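You operate a simulated robot arm through the tools that you are given. There is no shell and no other tool. Be economical: measure what you need, move in short steps, check, and stop when the job is done.

The job below is to be done with a simulated robot arm. You get a single attempt, and the scene is never put back.

TASK
Swap probes: red one from the drawer into the steel socket, blue one into the drawer, dial on STEEL.
Fine: seat the red probe fully. The blue one stands in the foam. Shut the drawer. Set down upright: probe.

It is judged by the outcome, as a careful person would: the job done as asked, and still so three seconds after it is handed in. It fails if anything else is knocked over, pushed out of place, dropped, spilled or broken.

THE ROBOT
A 7-joint arm with a two-finger parallel gripper on a trunk, on a base that drives. Base frame: it is fixed to the floor where the robot stands at the start and does not move with it; the origin is under the middle of the robot, x ahead of it, y to its left, z up. Units: m, rad, N and s.
With the tool pointing down near the work surface it reaches from about 0.2 to 0.74 m from the robot's upright axis, wherever it stands. Its first joint turns from -2.897 to 2.897 rad. Places, roughly: foam in the probes drawer [0.6, 0.1, 0.7]; gauge dial [0.5, 0.2, 0.9]; gauge switch [0.5, 0.1, 0.9]; gauge zero button [0.4, 0.2, 0.9]; probes drawer [0.6, 0.1, 0.7]; steel socket [0.6, 0, 0.9]. Payload 1.57 kg.
The tool frame sits at the grasp point between the pads (the TCP): z along the fingers, y along the line on which they close. The tips reach 0.03 m beyond it. Largest opening 0.11 m; finger width 0.024, thickness 0.012; the body of the gripper, 0.048 by 0.112 m, starts 0.078 m behind the TCP.
Orientation is that of the tool frame in the base frame, as a unit quaternion [w, x, y, z]. With the fingers straight down and closing along the base's y, the tool's x points along the base's -x, its y along +y and its z along -z.

THE INTERFACE
- The arm moves only by the tool arm_command. Its argument "deltas" is a list of rows, each a list of 2 entries, a list of its own where there are three numbers: the shift along the base's x, y, z in cm, then the turn, a rotation vector about the base's x, y, z in rad. In form: [[[x, y, z], [rx, ry, rz]], ...]. A call has 1 to 12 rows; each row shifts and turns the commanded pose from where the row before left it. "claw" is the finger opening in cm, from 0 to 11, set as the call begins (left out, the last holds). Rows are played at 5 a second. More than 0.05 m and 0.15 rad between two rows, or a gripper value outside its range, and nothing of the call is played. Where a pose cannot be reached the arm comes as near as it can. A force on the tool above 50 N (or 10 N above the force at the start of the call, whichever is more), or a blocked arm, ends the call early, and 0.2 s more pass. The fingers move at their own pace (about 0.045 m/s each) and stop on an object; they squeeze with about 37 N. The grip force told is the motor's: it shows also when the fingers shut on nothing. Time passes only in rows, and 0.2 s behind the last, so rows that do not move let the fingers close. It gives the time, the measured TCP pose, the force on the tool (base axes), the opening and the grip force at its end, in the units of the frame above (readings bear some noise), with the torque about the TCP (base axes, N m) and any sound that the robot's microphone picked up.
- Cameras (640 x 400 px; columns grow to the right, rows downward): "scene" is now at [0.0171, 0.1517, 1.5551]; the picture's right is [0.00, -1.00, 0.00], its down [-0.75, -0.00, -0.66] and it looks along [0.66, 0.00, -0.75] (base axes); focal length 285 px, centre (320, 200). "wrist" rides on the gripper at [0.07, 0.016, -0.141] in the tool frame; the picture's right is [-0.23, 0.97, 0.00], its down [-0.86, -0.20, -0.48] and it looks along [-0.47, -0.11, 0.88] (tool axes); focal length 222 px, centre (320, 200). There is no depth. A picture from a camera that has moved, and an enlarged one, comes with that camera's place and axes in the base frame and with its lens. The place of the scene camera against the robot may be out by one fixed shift of up to 0.025 m in any direction.
- get_image(camera): a new picture of that camera. No time passes.
- raise_lower(by): slides the trunk up (or, below 0, down) by that many m; the arm and the scene camera ride with it, the base frame stays. It gives what a move gives, with no picture.
- roll_base(legs): drives the robot by 1 to 6 legs, each [ahead, turn to the left] in m and rad, along the robot's own axes; the way and the turn of a leg run together, so that a leg with both is an arc; at most 1.5 m and 3.142 rad a leg. The arm and the cameras ride along, it lands a little off, and it stops where it bumps. It gives what a move gives.
- pan_tilt(pan, tilt): turns the head with the scene camera to pan (to the left, within 2.705 rad either way) and tilt (down, from -0.506 to 1.204), counted from straight ahead of the robot. It gives what a move gives.
- inspect(camera, box): a new picture of the part [left, top, right, bottom] of that camera's present view, enlarged. No time passes.
- sign_off(): hands the job in; it is judged then, once.

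Work in short steps. Places have to be worked out from the pictures, the camera data and where the tool is seen: move nearer, look again, correct. Check each grasp and each placing, and mend what went wrong. You have 120 turns and 90 pictures in all, those below and enlarged ones among them. Open the gripper and draw the arm clear of the work before you hand the job in, unless the task says otherwise; then end with one line.

The tools are called after "Emit:" as a command line: name --argument value ..., lists and objects as JSON in quotes. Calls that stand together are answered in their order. arm_command: Moves the arm, as the interface text tells. Its arguments: {"type":"object","properties":{"deltas":{"type":"array","items":{"type":"array"}},"claw":{"type":"number"}},"required":["deltas"]} The other tools are called the same way: raise_lower (by) slides the trunk up or down; roll_base (legs) drives the base; pan_tilt (pan, tilt) turns the head that bears the scene camera; get_image (camera) takes a picture; inspect (camera, box) takes an enlarged picture of a part of a camera's view; sign_off () hands the job in.

At the start:

```text
time: 0.0
tool_pos: [0.3648, 0.1835, 1.2727]
ee_rot: [0.0, 0.0, 1.0, 0.0]
force: [0.6, 1.0, 0.1]
moment: [0.02, 0.0, -0.01]
finger_gap: 0.1101
gripper_force: 0.1
trunk travel left (down, up): [-0.475, 0.115]
robot x, y, heading: [-0.0002, -0.0004, 0.004]
head pan, tilt: [0.003, 0.852]
```

scene: 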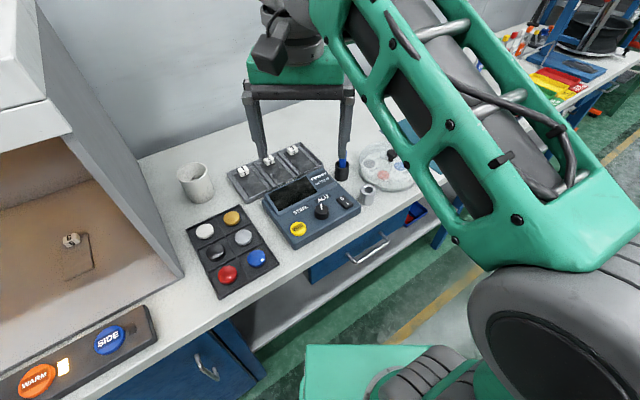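
wrist: 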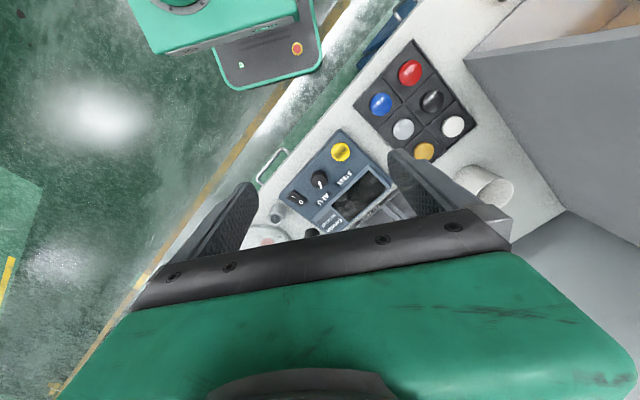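

The gauge, its dial and the drawer handle are in view; I zoom in on the gauge and the drawer.

Emit:
inspect --camera "scene" --box '[220, 120, 440, 260]'

Emit:
inspect --camera "wrist" --box '[230, 120, 410, 240]'

```text
2.86 times, centred on (330, 190) of scene
camera zoom: at [0.0171, 0.1517, 1.5551], right [0.0, -1.0, 0.0], down [-0.75, 0.0, -0.66], along [0.66, 0.0, -0.75], focal length 814 px, centre (291, 229)
```

zoom: 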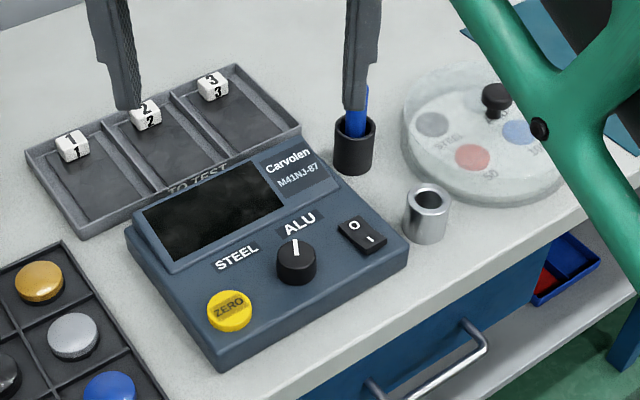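

```text
3.33 times, centred on (320, 180) of wrist
camera zoom: at [0.2957, 0.1989, 1.4145], right [0.23, 0.97, 0.0], down [0.86, -0.2, 0.48], along [0.47, -0.11, -0.88], focal length 740 px, centre (320, 267)
```

zoom: 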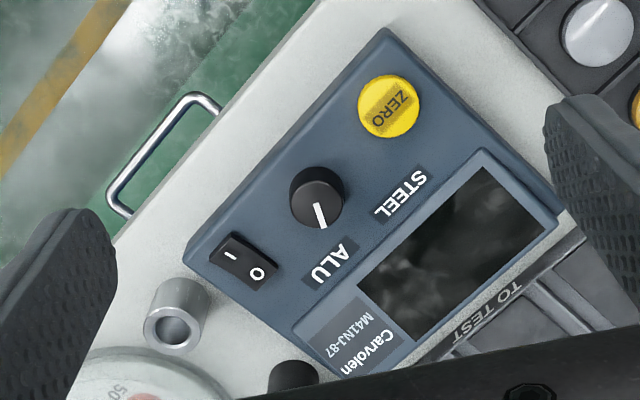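

Bench appears turned about 37° (edge along (0.6,-0.8), drawer opening toward (-0.8,-0.6)). I turn the tool to match and move lower for a better view.

Emit:
arm_command --deltas '[[[-1, -3.6, -2], [0, 0, 0.1288]], [[-1, -3.6, -2], [0, 0, 0.1288]], [[-1, -3.6, -2], [0, 0, 0.1288]], [[-1, -3.6, -2], [0, 0, 0.1288]], [[-1, -3.6, -2], [0, 0, 0.1288]], [[0, 0, 0], [0, 0, 0]]]'

Emit:
get_image --camera "wrist"

Emit:
get_image --camera "scene"

```text
time: 1.4
tool_pos: [0.3114, 0.0028, 1.1702]
ee_rot: [0.0, -0.317, 0.948, 0.0]
force: [0.7, -0.7, 1.5]
moment: [0.01, 0.0, -0.02]
finger_gap: 0.1099
gripper_force: 0.0
trunk travel left (down, up): [-0.475, 0.115]
robot x, y, heading: [0.0005, 0.0006, -0.003]
head pan, tilt: [0.003, 0.852]
```

```text
85 pictures are left
camera wrist: at [0.2483, -0.0271, 1.3127], right [-0.4, 0.91, 0.0], down [0.8, 0.35, 0.48], along [0.44, 0.19, -0.88], focal length 222 px, centre (320, 200)
```

wrist: 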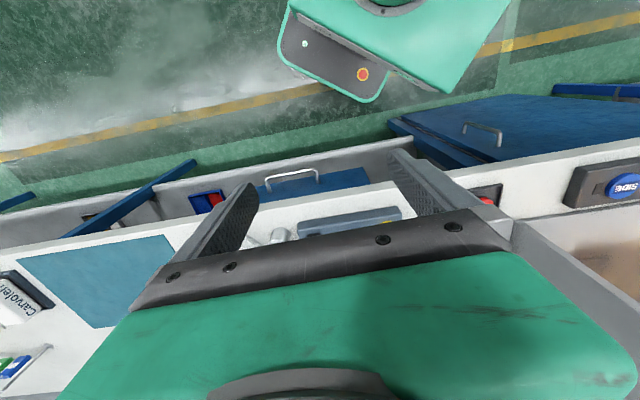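

```text
84 pictures are left
camera scene: at [0.0169, 0.1516, 1.5551], right [0.0, -1.0, 0.0], down [-0.75, 0.0, -0.66], along [0.66, 0.0, -0.75], focal length 285 px, centre (320, 200)
```

scene: 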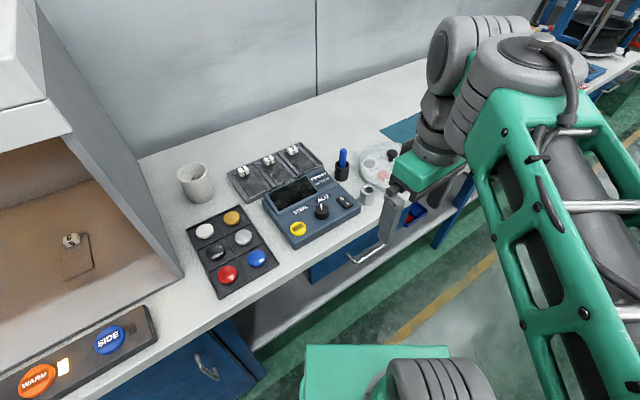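

I zoom on the handle and drawer in the wrist view, and the probe/socket in the scene view.

Emit:
inspect --camera "wrist" --box '[160, 130, 420, 250]'

Emit:
inspect --camera "scene" --box '[280, 130, 440, 290]'

```text
2.46 times, centred on (290, 190) of wrist
camera zoom: at [0.2483, -0.0271, 1.3127], right [-0.4, 0.91, 0.0], down [0.8, 0.35, 0.48], along [0.44, 0.19, -0.88], focal length 547 px, centre (394, 225)
```

zoom: 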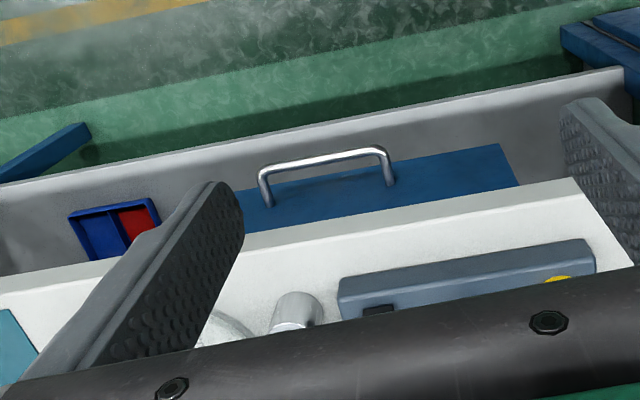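

```text
2.50 times, centred on (360, 210) of scene
camera zoom: at [0.0169, 0.1516, 1.5551], right [0.0, -1.0, 0.0], down [-0.75, 0.0, -0.66], along [0.66, 0.0, -0.75], focal length 712 px, centre (220, 175)
```

zoom: 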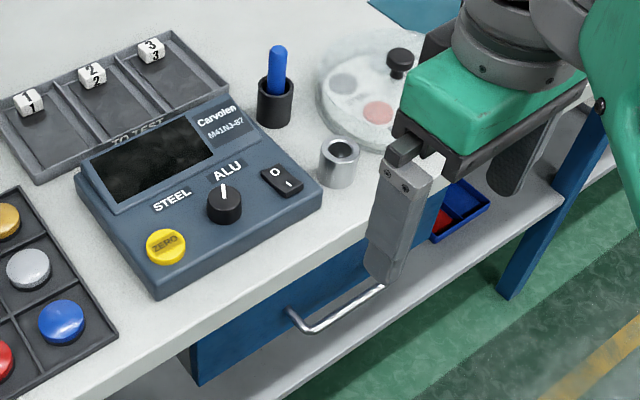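

Triangulated: handle bar middle ≈ (0.487,-0.011,0.75), running along (0.555,-0.832); the drawer pulls toward n=(-0.832,-0.555). I yaw the tool so the fingers close in the n–vertical plane.

Emit:
arm_command --deltas '[[[0.5, -0.5, -1], [0, 0, -0.148]], [[0.5, -0.5, -1], [0, 0, -0.148]], [[0.5, -0.5, -1], [0, 0, -0.148]], [[0.5, -0.5, -1], [0, 0, -0.148]], [[0.5, -0.5, -1], [0, 0, -0.148]], [[0.5, -0.5, -1], [0, 0, -0.148]], [[0.5, -0.5, -1], [0, 0, -0.148]], [[0.5, -0.5, -1], [0, 0, -0.148]], [[0.5, -0.5, -1], [0, 0, -0.148]], [[0.5, -0.5, -1], [0, 0, -0.148]], [[0.5, -0.5, -1], [0, 0, -0.148]]]' --claw 5

```text
time: 3.8
tool_pos: [0.3699, -0.0515, 1.0598]
ee_rot: [0.0, 0.474, 0.88, 0.0]
force: [-0.6, -1.6, -0.2]
moment: [-0.02, -0.02, -0.01]
finger_gap: 0.0501
gripper_force: 0.1
trunk travel left (down, up): [-0.475, 0.115]
robot x, y, heading: [0.0002, 0.0013, 0.002]
head pan, tilt: [0.003, 0.852]
```

Yaw is right. Now tilt the fingers ~0.9 rad toward the drawer while lowering to a stand-off in front of the handle.

Emit:
arm_command --deltas '[[[0.2, -0.3, -3], [0.0721, -0.108, 0]], [[0.2, -0.3, -3], [0.0721, -0.108, 0]], [[0.2, -0.3, -3], [0.0721, -0.108, 0]], [[0.2, -0.3, -3], [0.0721, -0.108, 0]], [[0.2, -0.3, -3], [0.0721, -0.108, 0]], [[0.2, -0.3, -3], [0.0721, -0.108, 0]], [[0.2, -0.3, -3], [0.0721, -0.108, 0]]]'

Emit:
get_image --camera "wrist"

Emit:
get_image --camera "scene"

```text
time: 5.4
tool_pos: [0.3839, -0.0729, 0.8523]
ee_rot: [0.209, 0.424, 0.791, 0.388]
force: [0.2, -0.1, -0.3]
moment: [-0.01, -0.01, -0.01]
finger_gap: 0.0502
gripper_force: 0.0
trunk travel left (down, up): [-0.475, 0.115]
robot x, y, heading: [-0.0017, -0.0021, 0.004]
head pan, tilt: [0.003, 0.852]
```

```text
81 pictures are left
camera wrist: at [0.2605, -0.0719, 0.9529], right [0.62, 0.14, 0.77], down [0.06, -0.99, 0.13], along [0.78, -0.04, -0.62], focal length 222 px, centre (320, 200)
```

wrist: 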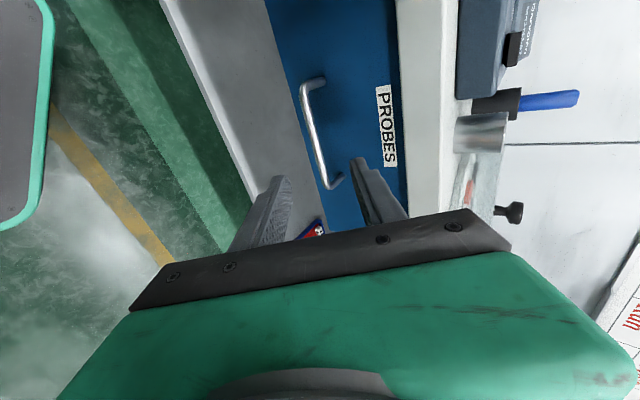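

```text
80 pictures are left
camera scene: at [0.017, 0.1514, 1.5552], right [0.0, -1.0, 0.0], down [-0.75, 0.0, -0.66], along [0.66, 0.0, -0.75], focal length 285 px, centre (320, 200)
```

scene: 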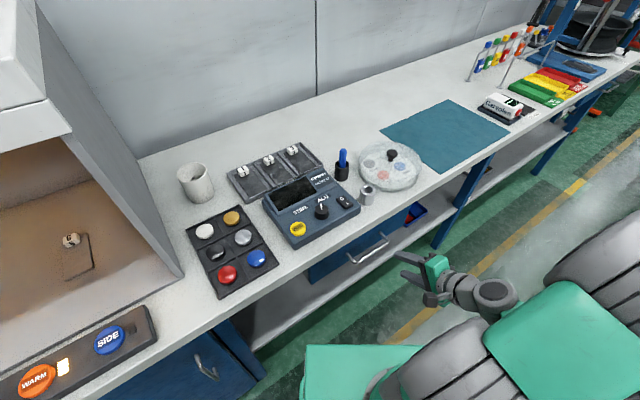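

The handle lies right ahead along the finger direction. I advance most of the way and check.

Emit:
arm_command --deltas '[[[2.3, 1.5, -2.15], [0, 0, 0]], [[2.3, 1.5, -2.15], [0, 0, 0]], [[2.3, 1.5, -2.15], [0, 0, 0]], [[0, 0, 0], [0, 0, 0]]]'

Emit:
get_image --camera "wrist"

Emit:
inspect --camera "scene" --box '[310, 200, 470, 300]'

```text
time: 6.4
tool_pos: [0.4499, -0.0279, 0.7842]
ee_rot: [0.207, 0.425, 0.792, 0.388]
force: [-0.2, 0.2, 0.2]
moment: [0.02, 0.0, -0.05]
finger_gap: 0.0502
gripper_force: 0.1
trunk travel left (down, up): [-0.475, 0.115]
robot x, y, heading: [-0.0009, -0.0031, 0.002]
head pan, tilt: [0.003, 0.852]
```

```text
79 pictures are left
camera wrist: at [0.3282, -0.0272, 0.8864], right [0.62, 0.14, 0.77], down [0.06, -0.99, 0.14], along [0.78, -0.04, -0.63], focal length 222 px, centre (320, 200)
```

wrist: 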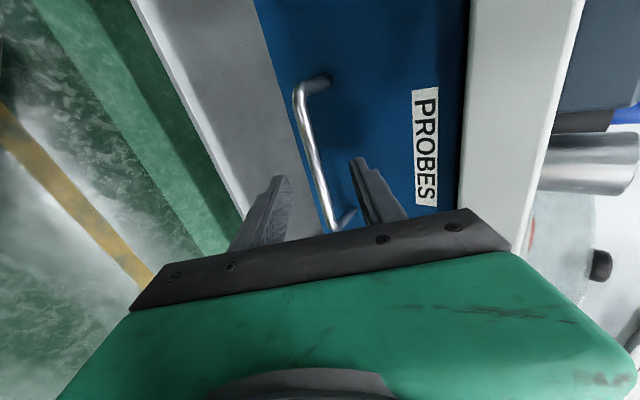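

```text
4.00 times, centred on (390, 250) of scene
camera zoom: at [0.0174, 0.1517, 1.5551], right [0.0, -1.0, 0.0], down [-0.75, 0.0, -0.66], along [0.66, 0.0, -0.75], focal length 1140 px, centre (40, 0)
```

zoom: 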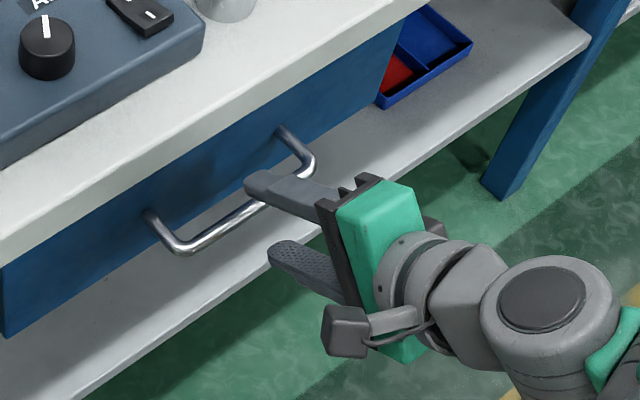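

Fingers straddle the bar line but near one handle foot. I shift 3 cm toward the handle's middle, advance 3.5 cm, then close.

Emit:
arm_command --deltas '[[[-1.7, 2.5, 0], [0, 0, 0]], [[1.2, 0.8, -1.1], [0, 0, 0]], [[1.2, 0.8, -1.1], [0, 0, 0]], [[0, 0, 0], [0, 0, 0]]]'

Emit:
inspect --camera "scene" --box '[310, 200, 470, 300]'

```text
time: 7.4
tool_pos: [0.4569, 0.0129, 0.7652]
ee_rot: [0.208, 0.425, 0.791, 0.388]
force: [-0.2, -0.3, 0.3]
moment: [0.02, 0.03, -0.03]
finger_gap: 0.0498
gripper_force: 0.0
trunk travel left (down, up): [-0.475, 0.115]
robot x, y, heading: [-0.0049, -0.0007, 0.003]
head pan, tilt: [0.003, 0.852]
```

```text
4.00 times, centred on (390, 250) of scene
camera zoom: at [0.0172, 0.1517, 1.5551], right [0.0, -1.0, 0.0], down [-0.75, 0.0, -0.66], along [0.66, 0.0, -0.75], focal length 1140 px, centre (40, 0)
```

zoom: 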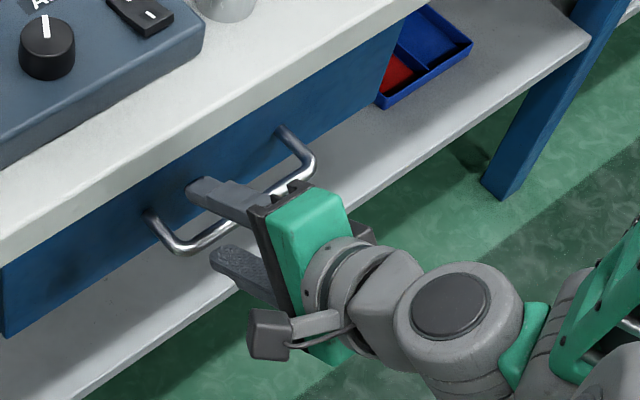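

Upper finger is above/behind the bar, lower one below. I close on it.

Emit:
arm_command --deltas '[[[0, 0, 0], [0, 0, 0]], [[0, 0, 0], [0, 0, 0]], [[0, 0, 0], [0, 0, 0]], [[0, 0, 0], [0, 0, 0]]]' --claw 0

Emit:
inspect --camera "scene" --box '[310, 200, 470, 300]'

```text
time: 8.4
tool_pos: [0.4547, 0.0115, 0.7613]
ee_rot: [0.204, 0.426, 0.794, 0.382]
force: [-15.2, -16.1, -31.3]
moment: [-1.04, 0.03, 0.04]
finger_gap: 0.0123
gripper_force: 29.6
trunk travel left (down, up): [-0.475, 0.115]
robot x, y, heading: [0.0015, 0.0009, 0.0]
head pan, tilt: [0.003, 0.852]
```

```text
4.00 times, centred on (390, 250) of scene
camera zoom: at [0.0178, 0.1503, 1.5548], right [0.0, -1.0, 0.0], down [-0.75, 0.0, -0.66], along [0.66, 0.0, -0.75], focal length 1140 px, centre (40, 0)
```

zoom: 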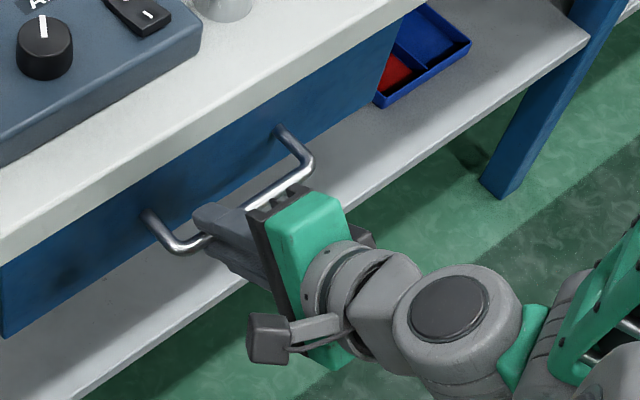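

The bar is gripped (12 mm). There's some downward load, so I relax by 4 mm while beginning to pull along n.

Emit:
arm_command --deltas '[[[-0.4, -0.3, -0.4], [0, 0, 0]], [[-0.83, -0.55, 0], [0, 0, 0]], [[-0.83, -0.55, 0], [0, 0, 0]], [[-1.25, -0.83, 0], [0, 0, 0]], [[-1.25, -0.83, 0], [0, 0, 0]], [[-1.25, -0.83, 0], [0, 0, 0]], [[-1.25, -0.83, 0], [0, 0, 0]]]'

Emit:
get_image --camera "scene"

```text
time: 10.0
tool_pos: [0.3892, -0.0347, 0.7597]
ee_rot: [0.206, 0.425, 0.792, 0.386]
force: [-4.9, 4.3, -20.2]
moment: [-0.5, 0.0, 0.48]
finger_gap: 0.012
gripper_force: 28.8
trunk travel left (down, up): [-0.475, 0.115]
robot x, y, heading: [0.0001, -0.0007, -0.006]
head pan, tilt: [0.003, 0.852]
```

```text
75 pictures are left
camera scene: at [0.0179, 0.1521, 1.555], right [0.0, -1.0, 0.0], down [-0.75, 0.0, -0.66], along [0.66, 0.0, -0.75], focal length 285 px, centre (320, 200)
```

scene: 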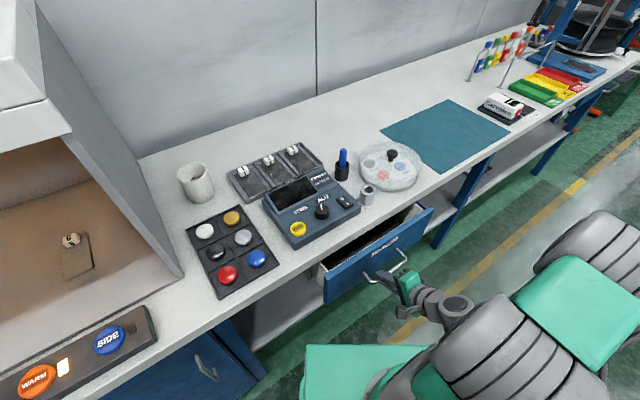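

The drawer is opening well. Pull another ~10 cm.

Emit:
arm_command --deltas '[[[-1.25, -0.83, -0.2], [0, 0, 0]], [[-1.25, -0.83, 0], [0, 0, 0]], [[-1.25, -0.83, 0], [0, 0, 0]], [[-1.25, -0.83, 0], [0, 0, 0]], [[-1.25, -0.83, 0], [0, 0, 0]], [[-1.25, -0.83, 0], [0, 0, 0]], [[-1.25, -0.83, 0], [0, 0, 0]]]'

Emit:
get_image --camera "scene"

```text
time: 11.2
tool_pos: [0.3311, -0.0739, 0.7608]
ee_rot: [0.212, 0.427, 0.789, 0.388]
force: [34.9, 4.8, -9.6]
moment: [-0.15, 1.38, 1.07]
finger_gap: 0.0121
gripper_force: 29.8
trunk travel left (down, up): [-0.475, 0.115]
robot x, y, heading: [0.0009, -0.0003, -0.001]
head pan, tilt: [0.003, 0.852]
stopped in row 5: the force on the tool passed its limit at 174 N (the readings are from after the stop); the commanded pose is now the measured one
```

```text
74 pictures are left
camera scene: at [0.0164, 0.1528, 1.5546], right [0.0, -1.0, 0.0], down [-0.75, 0.0, -0.66], along [0.66, 0.0, -0.75], focal length 285 px, centre (320, 200)
```

scene: 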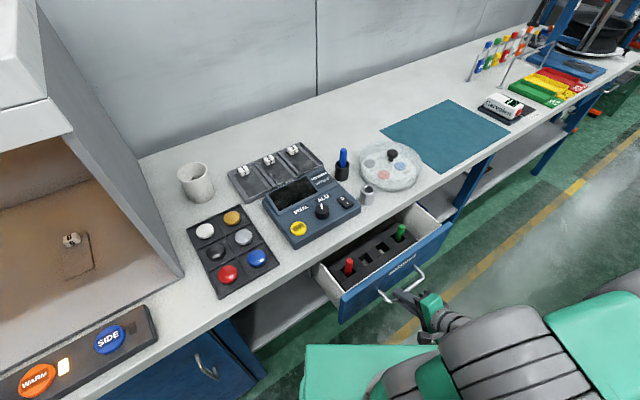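

The drawer hit its end stop, open about 15 cm; foam, red and green probes and two free holes are visible. I release and zoom.

Emit:
arm_command --deltas '[[[0, 0, 0], [0, 0, 0]], [[0, 0, 0], [0, 0, 0]], [[0, 0, 0], [0, 0, 0]]]' --claw 5

Emit:
inspect --camera "scene" --box '[300, 130, 460, 310]'

```text
time: 11.8
tool_pos: [0.3331, -0.0751, 0.7607]
ee_rot: [0.213, 0.43, 0.788, 0.387]
force: [15.7, 1.7, -5.3]
moment: [-0.21, 0.86, -0.28]
finger_gap: 0.0502
gripper_force: 0.1
trunk travel left (down, up): [-0.475, 0.115]
robot x, y, heading: [0.0001, 0.0004, -0.0]
head pan, tilt: [0.003, 0.852]
stopped in row 2: the force on the tool passed its limit at 51 N (the readings are from after the stop); the commanded pose is now the measured one
```

```text
2.22 times, centred on (380, 220) of scene
camera zoom: at [0.0174, 0.1517, 1.555], right [0.0, -1.0, 0.0], down [-0.75, 0.0, -0.66], along [0.66, 0.0, -0.75], focal length 633 px, centre (187, 156)
```

zoom: 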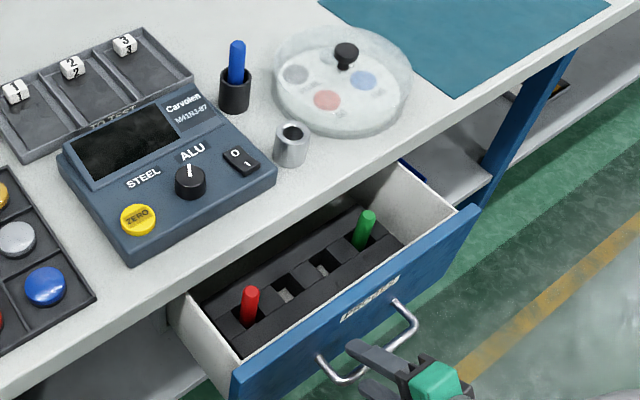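

Slight residual force; I back off along the finger direction and up.

Emit:
arm_command --deltas '[[[-1.3, -0.87, 1.24], [0, 0, 0]], [[-2, -1.3, 1.9], [0, 0, 0]], [[-2, -1.3, 1.9], [0, 0, 0]], [[0, 0, 4], [0, 0, 0]], [[0, 0, 4], [0, 0, 0]], [[0, 0, 4], [0, 0, 0]], [[0, 0, 4], [0, 0, 0]], [[0, 0, 4], [0, 0, 0]]]'

Emit:
get_image --camera "scene"

```text
time: 12.1
tool_pos: [0.333, -0.0777, 0.7625]
ee_rot: [0.216, 0.43, 0.786, 0.387]
force: [6.6, -1.3, 3.2]
moment: [0.13, 1.3, 0.28]
finger_gap: 0.0502
gripper_force: 0.1
trunk travel left (down, up): [-0.475, 0.115]
robot x, y, heading: [-0.0001, -0.0003, 0.003]
head pan, tilt: [0.003, 0.852]
stopped in row 1: the force on the tool passed its limit at 121 N (the readings are from after the stop); the commanded pose is now the measured one
```

```text
72 pictures are left
camera scene: at [0.0174, 0.1516, 1.5551], right [0.0, -1.0, 0.0], down [-0.75, 0.0, -0.66], along [0.66, 0.0, -0.75], focal length 285 px, centre (320, 200)
```

scene: 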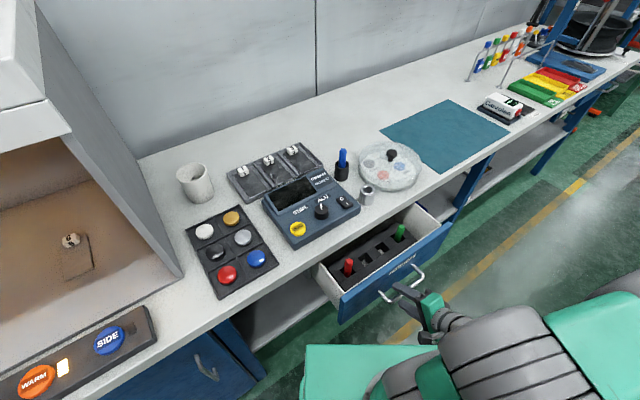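

Backing is blocked. I look through the wrist camera to find out what touches.

Emit:
get_image --camera "wrist"

Emit:
inspect --camera "scene" --box '[340, 220, 500, 400]'

```text
71 pictures are left
camera wrist: at [0.2104, -0.0738, 0.8625], right [0.62, 0.13, 0.78], down [0.03, -0.99, 0.14], along [0.79, -0.06, -0.62], focal length 222 px, centre (320, 200)
```

wrist: 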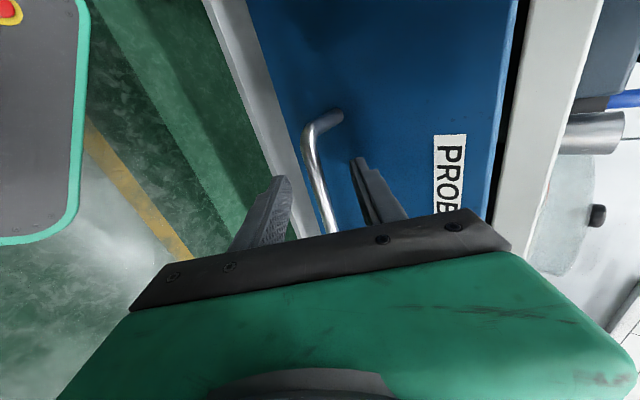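

```text
2.22 times, centred on (420, 310) of scene
camera zoom: at [0.0174, 0.1516, 1.5551], right [0.0, -1.0, 0.0], down [-0.75, 0.0, -0.66], along [0.66, 0.0, -0.75], focal length 633 px, centre (98, -44)
```

zoom: 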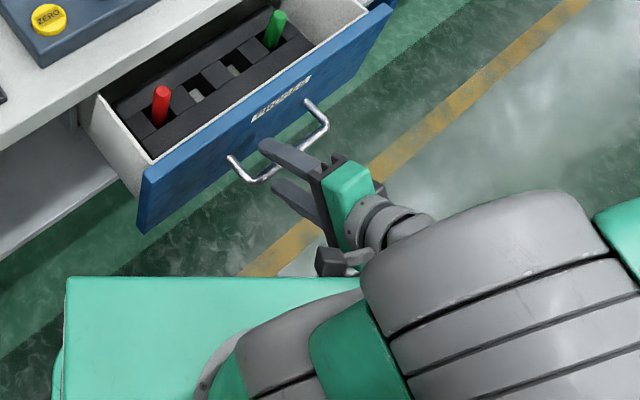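

Probably the folded wrist touches the robot's own body. I raise the trunk 1.2 cm to clear the bar and roll back 12 cm.

Emit:
raise_lower --by 0.012

Emit:
roll_base --legs '[[-0.12, 0]]'

Emit:
get_image --camera "scene"

```text
time: 12.7
tool_pos: [0.3329, -0.0782, 0.7742]
ee_rot: [0.216, 0.431, 0.786, 0.388]
force: [12.3, -0.9, 2.9]
moment: [0.18, 1.78, 0.37]
finger_gap: 0.0499
gripper_force: 0.0
trunk travel left (down, up): [-0.487, 0.103]
robot x, y, heading: [0.0039, -0.0014, -0.003]
head pan, tilt: [0.003, 0.852]
```

```text
time: 13.9
tool_pos: [0.2117, -0.075, 0.7747]
ee_rot: [0.215, 0.429, 0.787, 0.388]
force: [17.1, -2.2, -0.5]
moment: [0.16, 1.68, 0.37]
finger_gap: 0.05
gripper_force: 0.0
trunk travel left (down, up): [-0.487, 0.103]
robot x, y, heading: [-0.1241, -0.0, 0.006]
head pan, tilt: [0.003, 0.852]
```

```text
69 pictures are left
camera scene: at [-0.1057, 0.1516, 1.5671], right [0.01, -1.0, 0.0], down [-0.75, 0.0, -0.66], along [0.66, 0.0, -0.75], focal length 285 px, centre (320, 200)
```

scene: 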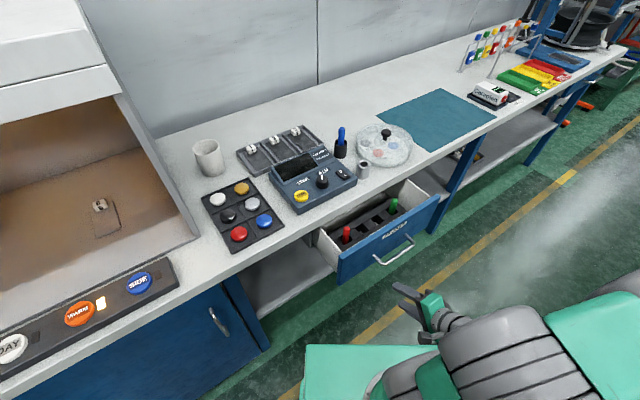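

The drawer stayed open and the gripper is free; the tool still leans on the robot itself. I move the tool forward and up.

Emit:
arm_command --deltas '[[[2, 0, 2], [0, 0, 0]], [[2, 0, 4], [0, 0, 0]], [[2, 0, 4], [0, 0, 0]], [[2, 0, 4], [0, 0, 0]], [[2, 0, 4], [0, 0, 0]], [[2, 0, 4], [0, 0, 0]]]'

```text
time: 15.3
tool_pos: [0.331, -0.0732, 0.9926]
ee_rot: [0.214, 0.43, 0.787, 0.388]
force: [0.2, 0.0, -0.3]
moment: [-0.04, 0.03, -0.01]
finger_gap: 0.05
gripper_force: 0.1
trunk travel left (down, up): [-0.487, 0.103]
robot x, y, heading: [-0.125, 0.0002, 0.002]
head pan, tilt: [0.003, 0.852]
```

Free now. I rotate the tool back to vertical (closing along n) and move above the drawer to view the red probe.

Emit:
arm_command --deltas '[[[1.6, 1.6, 0], [-0.0721, 0.108, 0]], [[1.6, 1.6, 0], [-0.0721, 0.108, 0]], [[1.6, 1.6, 0], [-0.0721, 0.108, 0]], [[1.6, 1.6, 0], [-0.0721, 0.108, 0]], [[1.6, 1.6, 0], [-0.0721, 0.108, 0]], [[1.6, 1.6, 0], [-0.0721, 0.108, 0]], [[1.6, 1.6, 0], [-0.0721, 0.108, 0]], [[0, 0, 0], [0, 0, 0]]]'

Emit:
get_image --camera "wrist"

```text
time: 17.1
tool_pos: [0.4421, 0.0377, 0.9938]
ee_rot: [0.01, 0.474, 0.88, 0.0]
force: [0.5, -0.8, 0.1]
moment: [-0.02, 0.03, 0.0]
finger_gap: 0.0503
gripper_force: 0.0
trunk travel left (down, up): [-0.487, 0.103]
robot x, y, heading: [-0.1233, 0.002, 0.001]
head pan, tilt: [0.003, 0.852]
```

```text
68 pictures are left
camera wrist: at [0.4167, 0.1045, 1.1354], right [0.94, 0.34, 0.01], down [0.29, -0.82, 0.49], along [0.18, -0.46, -0.87], focal length 222 px, centre (320, 200)
```

wrist: 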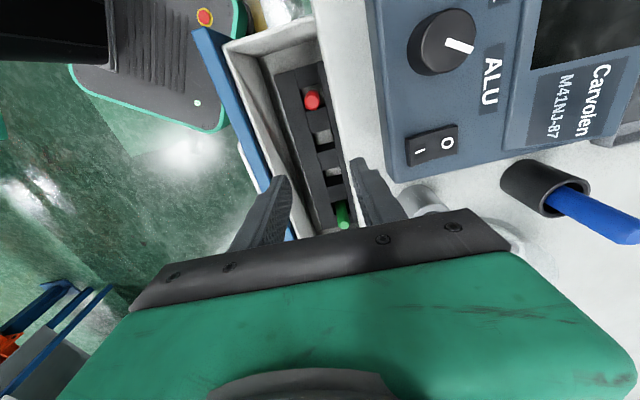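

Great view of the foam row. Zoom for measurement.

Emit:
inspect --camera "wrist" --box '[220, 30, 420, 250]'

```text
1.82 times, centred on (320, 140) of wrist
camera zoom: at [0.4167, 0.1045, 1.1354], right [0.94, 0.34, 0.01], down [0.29, -0.82, 0.49], along [0.18, -0.46, -0.87], focal length 404 px, centre (320, 309)
```

zoom: 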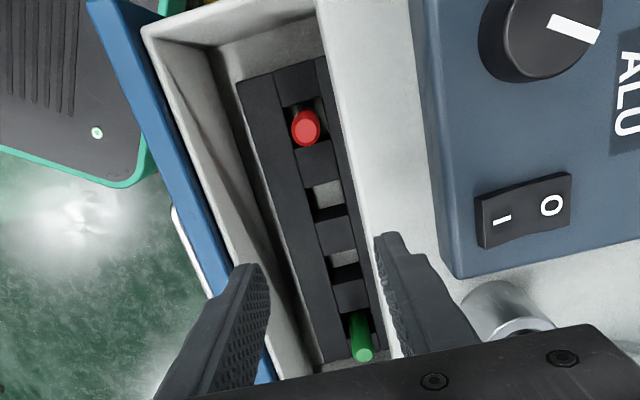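

Red top ≈ (0.421,0.071), foam row spacing ≈7.4 cm along (0.57,-0.82). Since the bench edge is close behind, I'll grip closing along the row: yaw +1.588 with the camera on the robot side, and correct the 0.02 tilt.

Emit:
arm_command --deltas '[[[0, 0, 0], [0, 0, 0.1444]], [[0, 0, 0], [0, 0, 0.1444]], [[0, 0, 0], [0, 0, 0.1444]], [[0, 0, 0], [0, 0, 0.1444]], [[0, 0, 0], [0, 0, 0.1444]], [[0, 0, 0], [0, 0, 0.1444]], [[0, 0, 0], [0, 0, 0.1444]], [[0, 0, 0], [0, 0, 0.1444]], [[0, 0, 0], [0, 0, 0.1444]], [[0, 0, 0], [0, 0, 0.1444]], [[0, 0, 0], [0, 0, 0.1444]], [[0, 0, 0], [0, 0, 0]]]' --claw 3.5

Emit:
get_image --camera "wrist"

```text
time: 19.7
tool_pos: [0.4438, 0.0364, 0.9937]
ee_rot: [0.007, -0.295, 0.956, 0.007]
force: [-0.6, -0.1, 0.6]
moment: [0.02, 0.04, 0.02]
finger_gap: 0.0348
gripper_force: 0.0
trunk travel left (down, up): [-0.487, 0.103]
robot x, y, heading: [-0.1265, 0.0015, 0.003]
head pan, tilt: [0.003, 0.852]
```

```text
66 pictures are left
camera wrist: at [0.3772, 0.0066, 1.1363], right [-0.36, 0.93, 0.01], down [0.81, 0.31, 0.49], along [0.45, 0.19, -0.87], focal length 222 px, centre (320, 200)
```

wrist: 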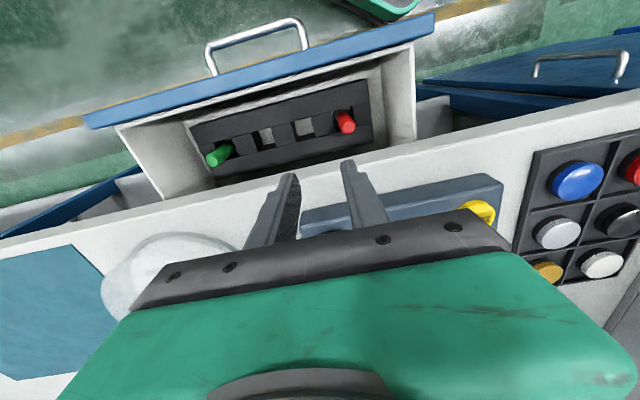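

Good view of both probes. Zoom to triangulate their tops and bases.

Emit:
inspect --camera "wrist" --box '[190, 80, 390, 190]'

```text
3.20 times, centred on (290, 135) of wrist
camera zoom: at [0.3772, 0.0066, 1.1363], right [-0.36, 0.93, 0.01], down [0.81, 0.31, 0.49], along [0.45, 0.19, -0.87], focal length 711 px, centre (416, 408)
```

zoom: 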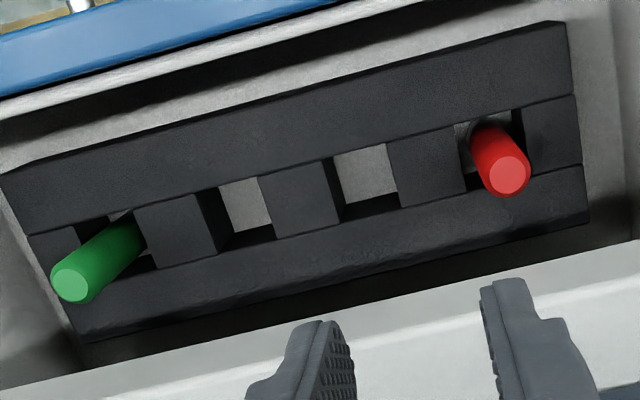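

Red top triangulates to (0.421,0.073,0.811), green (0.542,-0.102,0.808). I fix the small tilt, centre above red, descend to z≈0.86 and check.

Emit:
arm_command --deltas '[[[-1.1, 1.8, 0], [-0.009, 0.0045, 0]], [[-1.2, 1.8, 0], [-0.009, 0.0045, 0]], [[0, 0, -4.5], [0, 0, 0.006]], [[0, 0, -4.5], [0, 0, 0]], [[0, 0, -4], [0, 0, 0]], [[0, 0, 0], [0, 0, 0]]]'

Emit:
get_image --camera "wrist"

Emit:
get_image --camera "scene"

```text
time: 21.1
tool_pos: [0.4207, 0.071, 0.865]
ee_rot: [0.0, -0.298, 0.955, -0.001]
force: [0.8, -0.2, 0.7]
moment: [-0.01, 0.01, 0.01]
finger_gap: 0.0348
gripper_force: 0.1
trunk travel left (down, up): [-0.487, 0.103]
robot x, y, heading: [-0.1242, -0.0013, 0.004]
head pan, tilt: [0.003, 0.852]
```

```text
64 pictures are left
camera wrist: at [0.3556, 0.0447, 1.0064], right [-0.37, 0.93, 0.0], down [0.82, 0.32, 0.48], along [0.45, 0.18, -0.88], focal length 222 px, centre (320, 200)
```

wrist: 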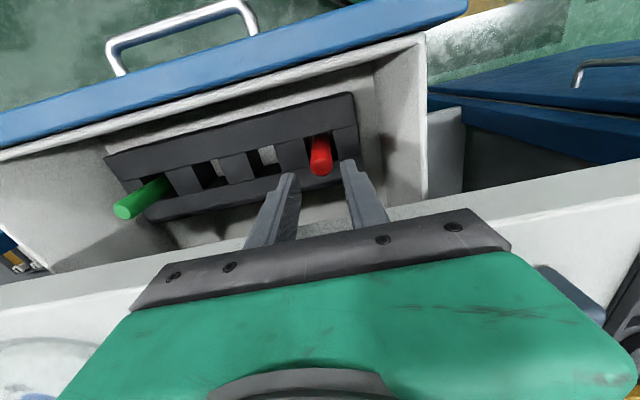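

```text
63 pictures are left
camera scene: at [-0.1054, 0.1517, 1.5671], right [0.01, -1.0, 0.0], down [-0.75, 0.0, -0.66], along [0.66, 0.0, -0.75], focal length 285 px, centre (320, 200)
```

scene: 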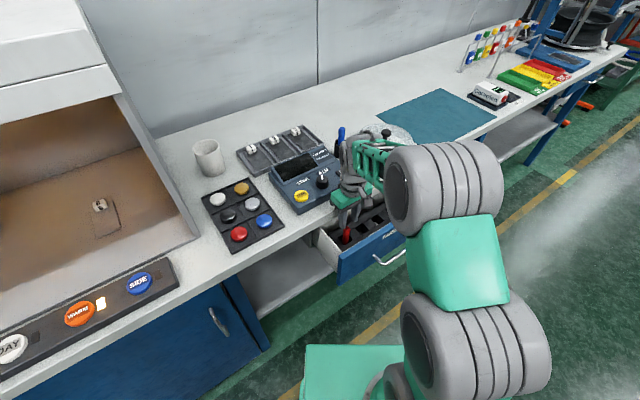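

Aligned (red top re-measured (0.425,0.072)). Descend to z≈0.783 and close.

Emit:
arm_command --deltas '[[[0.2, 0, -2.5], [0, 0, 0]], [[0, 0, -2.5], [0, 0, 0]], [[0, 0, -2.5], [0, 0, 0]], [[0, 0, -0.6], [0, 0, 0]], [[0, 0, 0], [0, 0, 0]]]'

Emit:
get_image --camera "wrist"

```text
time: 21.8
tool_pos: [0.4286, 0.075, 0.8216]
ee_rot: [0.012, -0.301, 0.954, 0.001]
force: [-8.7, -2.1, 24.6]
moment: [1.47, -0.11, 0.56]
finger_gap: 0.0349
gripper_force: 0.1
trunk travel left (down, up): [-0.487, 0.103]
robot x, y, heading: [-0.1224, -0.0018, -0.0]
head pan, tilt: [0.003, 0.852]
stopped in row 3: the force on the tool passed its limit at 68 N (the readings are from after the stop); the commanded pose is now the measured one
```

```text
62 pictures are left
camera wrist: at [0.361, 0.0466, 0.9631], right [-0.37, 0.93, 0.0], down [0.8, 0.32, 0.5], along [0.46, 0.18, -0.87], focal length 222 px, centre (320, 200)
```

wrist: 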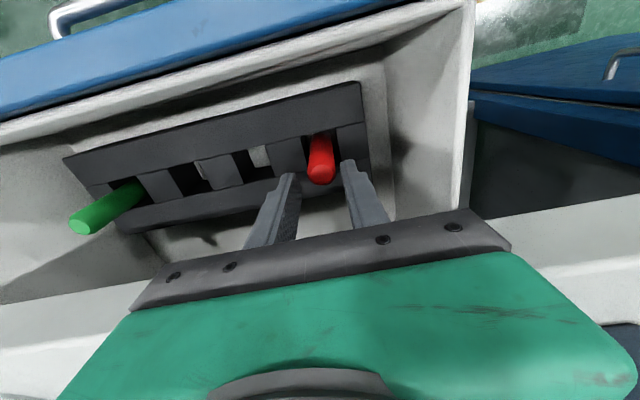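

Contact at z≈0.82 – moment suggests the hand's bench-side touched the gauge/bench edge. Back up and check.

Emit:
arm_command --deltas '[[[-0.8, -0.6, 1], [0, 0, 0]], [[0, 0, 3], [0, 0, 0]], [[0, 0, 4], [0, 0, 0]], [[0, 0, 4], [0, 0, 0]]]'

Emit:
inspect --camera "scene" --box '[230, 130, 390, 290]'

```text
time: 22.8
tool_pos: [0.4213, 0.0688, 0.9368]
ee_rot: [0.007, -0.301, 0.954, 0.0]
force: [0.5, -0.8, 0.4]
moment: [0.04, 0.02, 0.03]
finger_gap: 0.0347
gripper_force: 0.1
trunk travel left (down, up): [-0.487, 0.103]
robot x, y, heading: [-0.1241, 0.0022, 0.002]
head pan, tilt: [0.003, 0.852]
```

```text
2.50 times, centred on (310, 210) of scene
camera zoom: at [-0.1059, 0.1516, 1.567], right [0.01, -1.0, 0.0], down [-0.75, 0.0, -0.66], along [0.66, 0.0, -0.75], focal length 712 px, centre (345, 175)
```

zoom: 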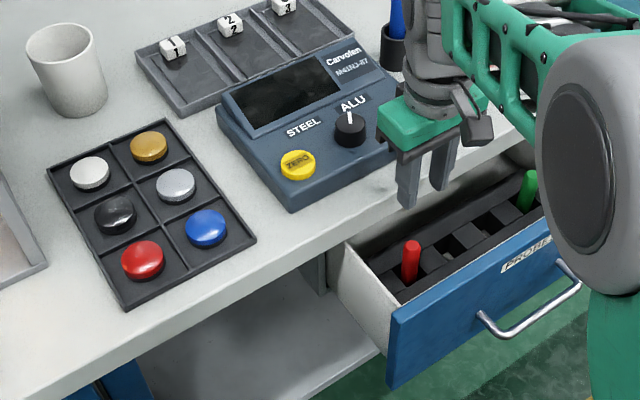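

Recomputing: bench edge is at n-distance ≈0.41 and top z≈0.885, so the palm hit the bench edge; nothing moved. I tilt the tool 0.3 rad (hand leaning to the robot) and descend so the palm clears the bench.

Emit:
arm_command --deltas '[[[0, 0, 0], [0.057, -0.0823, 0]], [[0, 0, 0], [0.057, -0.0823, 0]], [[0, 0.2, -2.5], [0.057, -0.0823, 0]], [[0, 0, -3.5], [0, 0, 0]], [[0, 0, -3], [0, 0, 0]], [[0, 0, 0], [0, 0, 0]]]'

Emit:
get_image --camera "wrist"

Emit:
get_image --camera "scene"

```text
time: 24.2
tool_pos: [0.4237, 0.0721, 0.8456]
ee_rot: [0.15, -0.296, 0.942, 0.045]
force: [0.3, 0.4, 0.2]
moment: [-0.02, -0.02, 0.03]
finger_gap: 0.0349
gripper_force: 0.0
trunk travel left (down, up): [-0.487, 0.103]
robot x, y, heading: [-0.124, -0.0012, 0.004]
head pan, tilt: [0.003, 0.852]
```

```text
60 pictures are left
camera wrist: at [0.3241, 0.0224, 0.9604], right [-0.38, 0.92, 0.07], down [0.66, 0.22, 0.72], along [0.65, 0.32, -0.69], focal length 222 px, centre (320, 200)
```

wrist: 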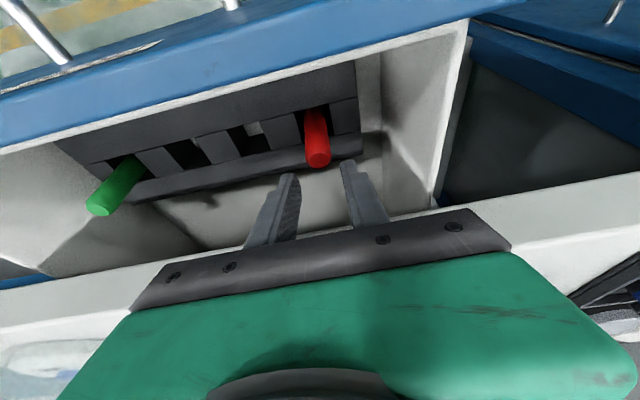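

```text
59 pictures are left
camera scene: at [-0.1055, 0.1517, 1.5671], right [0.01, -1.0, 0.0], down [-0.75, 0.0, -0.66], along [0.66, 0.0, -0.75], focal length 285 px, centre (320, 200)
```

scene: 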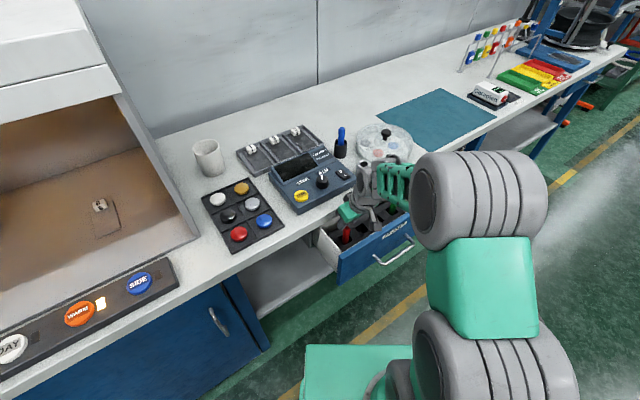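

Red still measures (0.4215,0.072). Descend vertically to 0.785.

Emit:
arm_command --deltas '[[[-0.2, 0, -2], [0, 0, 0]], [[0, 0, -2], [0, 0, 0]], [[0, 0, -2], [0, 0, 0]], [[0, 0, 0], [0, 0, 0]]]'

Emit:
get_image --camera "wrist"

```text
time: 25.2
tool_pos: [0.4203, 0.0714, 0.787]
ee_rot: [0.15, -0.296, 0.942, 0.044]
force: [0.4, 0.7, -0.2]
moment: [0.04, -0.01, 0.0]
finger_gap: 0.0349
gripper_force: 0.0
trunk travel left (down, up): [-0.487, 0.103]
robot x, y, heading: [-0.1213, 0.0, 0.005]
head pan, tilt: [0.003, 0.852]
```

```text
58 pictures are left
camera wrist: at [0.3209, 0.0209, 0.9011], right [-0.38, 0.92, 0.07], down [0.66, 0.22, 0.72], along [0.65, 0.32, -0.69], focal length 222 px, centre (320, 200)
```

wrist: 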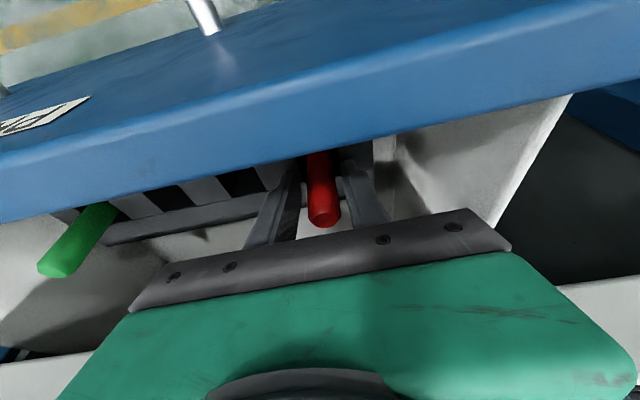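

Red sits between the fingers. Close.

Emit:
arm_command --deltas '[[[0, 0, 0], [0, 0, 0]], [[0, 0, 0], [0, 0, 0]], [[0, 0, 0], [0, 0, 0]]]' --claw 0

Emit:
get_image --camera "wrist"

```text
time: 26.0
tool_pos: [0.4191, 0.071, 0.7872]
ee_rot: [0.151, -0.296, 0.942, 0.045]
force: [0.5, 1.5, -0.3]
moment: [0.01, -0.02, -0.03]
finger_gap: 0.0209
gripper_force: 32.4
trunk travel left (down, up): [-0.487, 0.103]
robot x, y, heading: [-0.1207, 0.003, 0.0]
head pan, tilt: [0.003, 0.852]
```

```text
57 pictures are left
camera wrist: at [0.3208, 0.0209, 0.9014], right [-0.38, 0.92, 0.07], down [0.66, 0.22, 0.72], along [0.65, 0.32, -0.69], focal length 222 px, centre (320, 200)
```

wrist: 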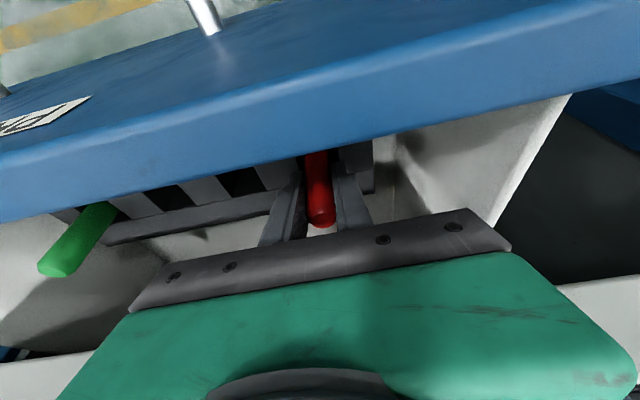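

Gripped (21 mm). Lift straight up 24 cm.

Emit:
arm_command --deltas '[[[0, 0, 2], [0, 0, 0]], [[0, 0, 2], [0, 0, 0]], [[0, 0, 2], [0, 0, 0]], [[0, 0, 2], [0, 0, 0]], [[0, 0, 2.5], [0, 0, 0]], [[0, 0, 2.5], [0, 0, 0]], [[0, 0, 2.5], [0, 0, 0]], [[0, 0, 2.5], [0, 0, 0]], [[0, 0, 2.5], [0, 0, 0]], [[0, 0, 2.5], [0, 0, 0]], [[0, 0, 0], [0, 0, 0]]]'

Emit:
get_image --camera "wrist"

Emit:
get_image --camera "scene"

```text
time: 28.4
tool_pos: [0.4202, 0.0721, 1.0176]
ee_rot: [0.151, -0.295, 0.942, 0.045]
force: [-0.1, -0.8, -1.1]
moment: [-0.01, 0.0, -0.04]
finger_gap: 0.0208
gripper_force: 33.9
trunk travel left (down, up): [-0.487, 0.103]
robot x, y, heading: [-0.1209, -0.0004, 0.003]
head pan, tilt: [0.003, 0.852]
```

```text
56 pictures are left
camera wrist: at [0.3217, 0.0226, 1.1311], right [-0.38, 0.92, 0.07], down [0.66, 0.22, 0.72], along [0.65, 0.32, -0.69], focal length 222 px, centre (320, 200)
```

wrist: 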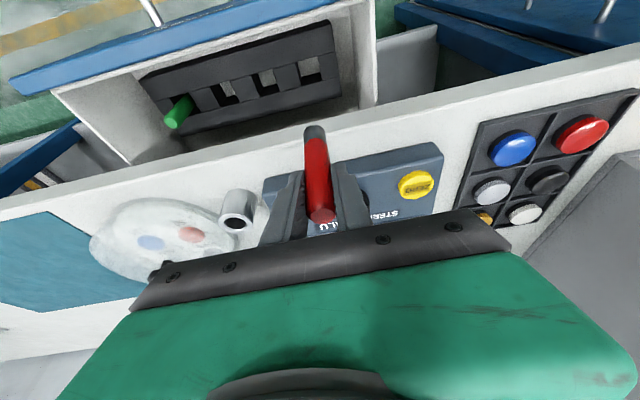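

```text
55 pictures are left
camera scene: at [-0.1057, 0.1517, 1.5671], right [0.01, -1.0, 0.0], down [-0.75, 0.0, -0.66], along [0.66, 0.0, -0.75], focal length 285 px, centre (320, 200)
```

scene: 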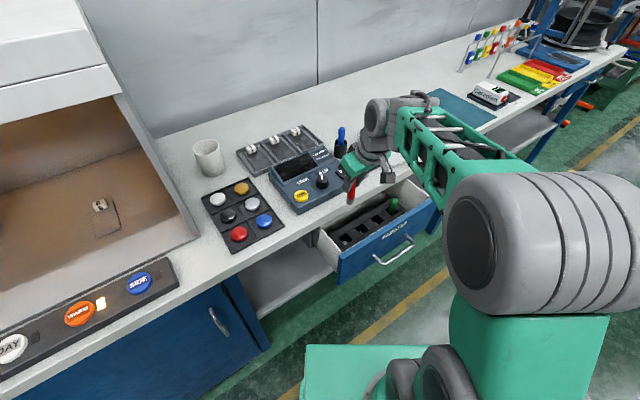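

Red is held upright; green undisturbed. Zoom on probe tip and steel socket.

Emit:
inspect --camera "wrist" --box '[190, 110, 390, 250]'

```text
2.86 times, centred on (290, 180) of wrist
camera zoom: at [0.3217, 0.0226, 1.1311], right [-0.38, 0.92, 0.07], down [0.66, 0.22, 0.72], along [0.65, 0.32, -0.69], focal length 635 px, centre (406, 257)
```

zoom: 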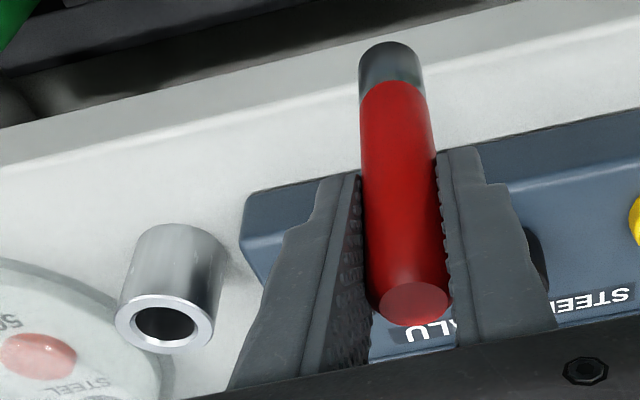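

Probe: bottom 8.4 cm below TCP, length ≈10.8 cm. Socket rim ≈ (0.571,0.021,0.945). I raise 8 cm and roll the base ahead 8 cm for reach.

Emit:
arm_command --deltas '[[[0, 0, 4], [0, 0, 0]], [[0, 0, 4], [0, 0, 0]], [[0, 0, 0], [0, 0, 0]]]'

Emit:
roll_base --legs '[[0.08, 0]]'

Emit:
get_image --camera "wrist"

```text
time: 29.2
tool_pos: [0.4194, 0.0732, 1.0968]
ee_rot: [0.151, -0.296, 0.942, 0.046]
force: [-1.6, -0.3, -1.5]
moment: [0.02, -0.01, -0.01]
finger_gap: 0.0204
gripper_force: 33.9
trunk travel left (down, up): [-0.487, 0.103]
robot x, y, heading: [-0.1192, 0.0025, 0.003]
head pan, tilt: [0.003, 0.852]
```

```text
time: 30.2
tool_pos: [0.503, 0.0727, 1.0958]
ee_rot: [0.15, -0.296, 0.942, 0.045]
force: [-0.3, -0.9, -1.1]
moment: [0.01, 0.0, -0.01]
finger_gap: 0.0207
gripper_force: 34.0
trunk travel left (down, up): [-0.487, 0.103]
robot x, y, heading: [-0.0426, 0.0025, 0.004]
head pan, tilt: [0.003, 0.852]
```

```text
53 pictures are left
camera wrist: at [0.4034, 0.0226, 1.2109], right [-0.38, 0.92, 0.07], down [0.66, 0.22, 0.72], along [0.65, 0.32, -0.69], focal length 222 px, centre (320, 200)
```

wrist: 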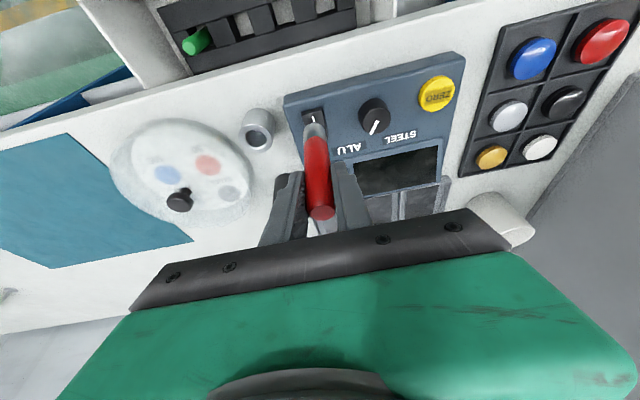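

Zoom on the socket from here for triangulation.

Emit:
inspect --camera "wrist" --box '[220, 90, 360, 190]'

```text
4.00 times, centred on (290, 140) of wrist
camera zoom: at [0.4034, 0.0226, 1.2109], right [-0.38, 0.92, 0.07], down [0.66, 0.22, 0.72], along [0.65, 0.32, -0.69], focal length 888 px, centre (440, 440)
```

zoom: 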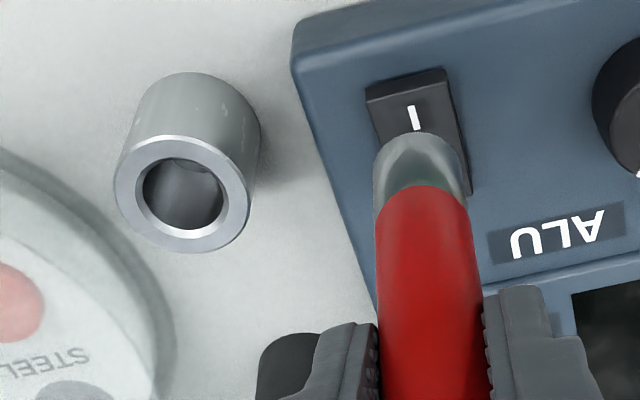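

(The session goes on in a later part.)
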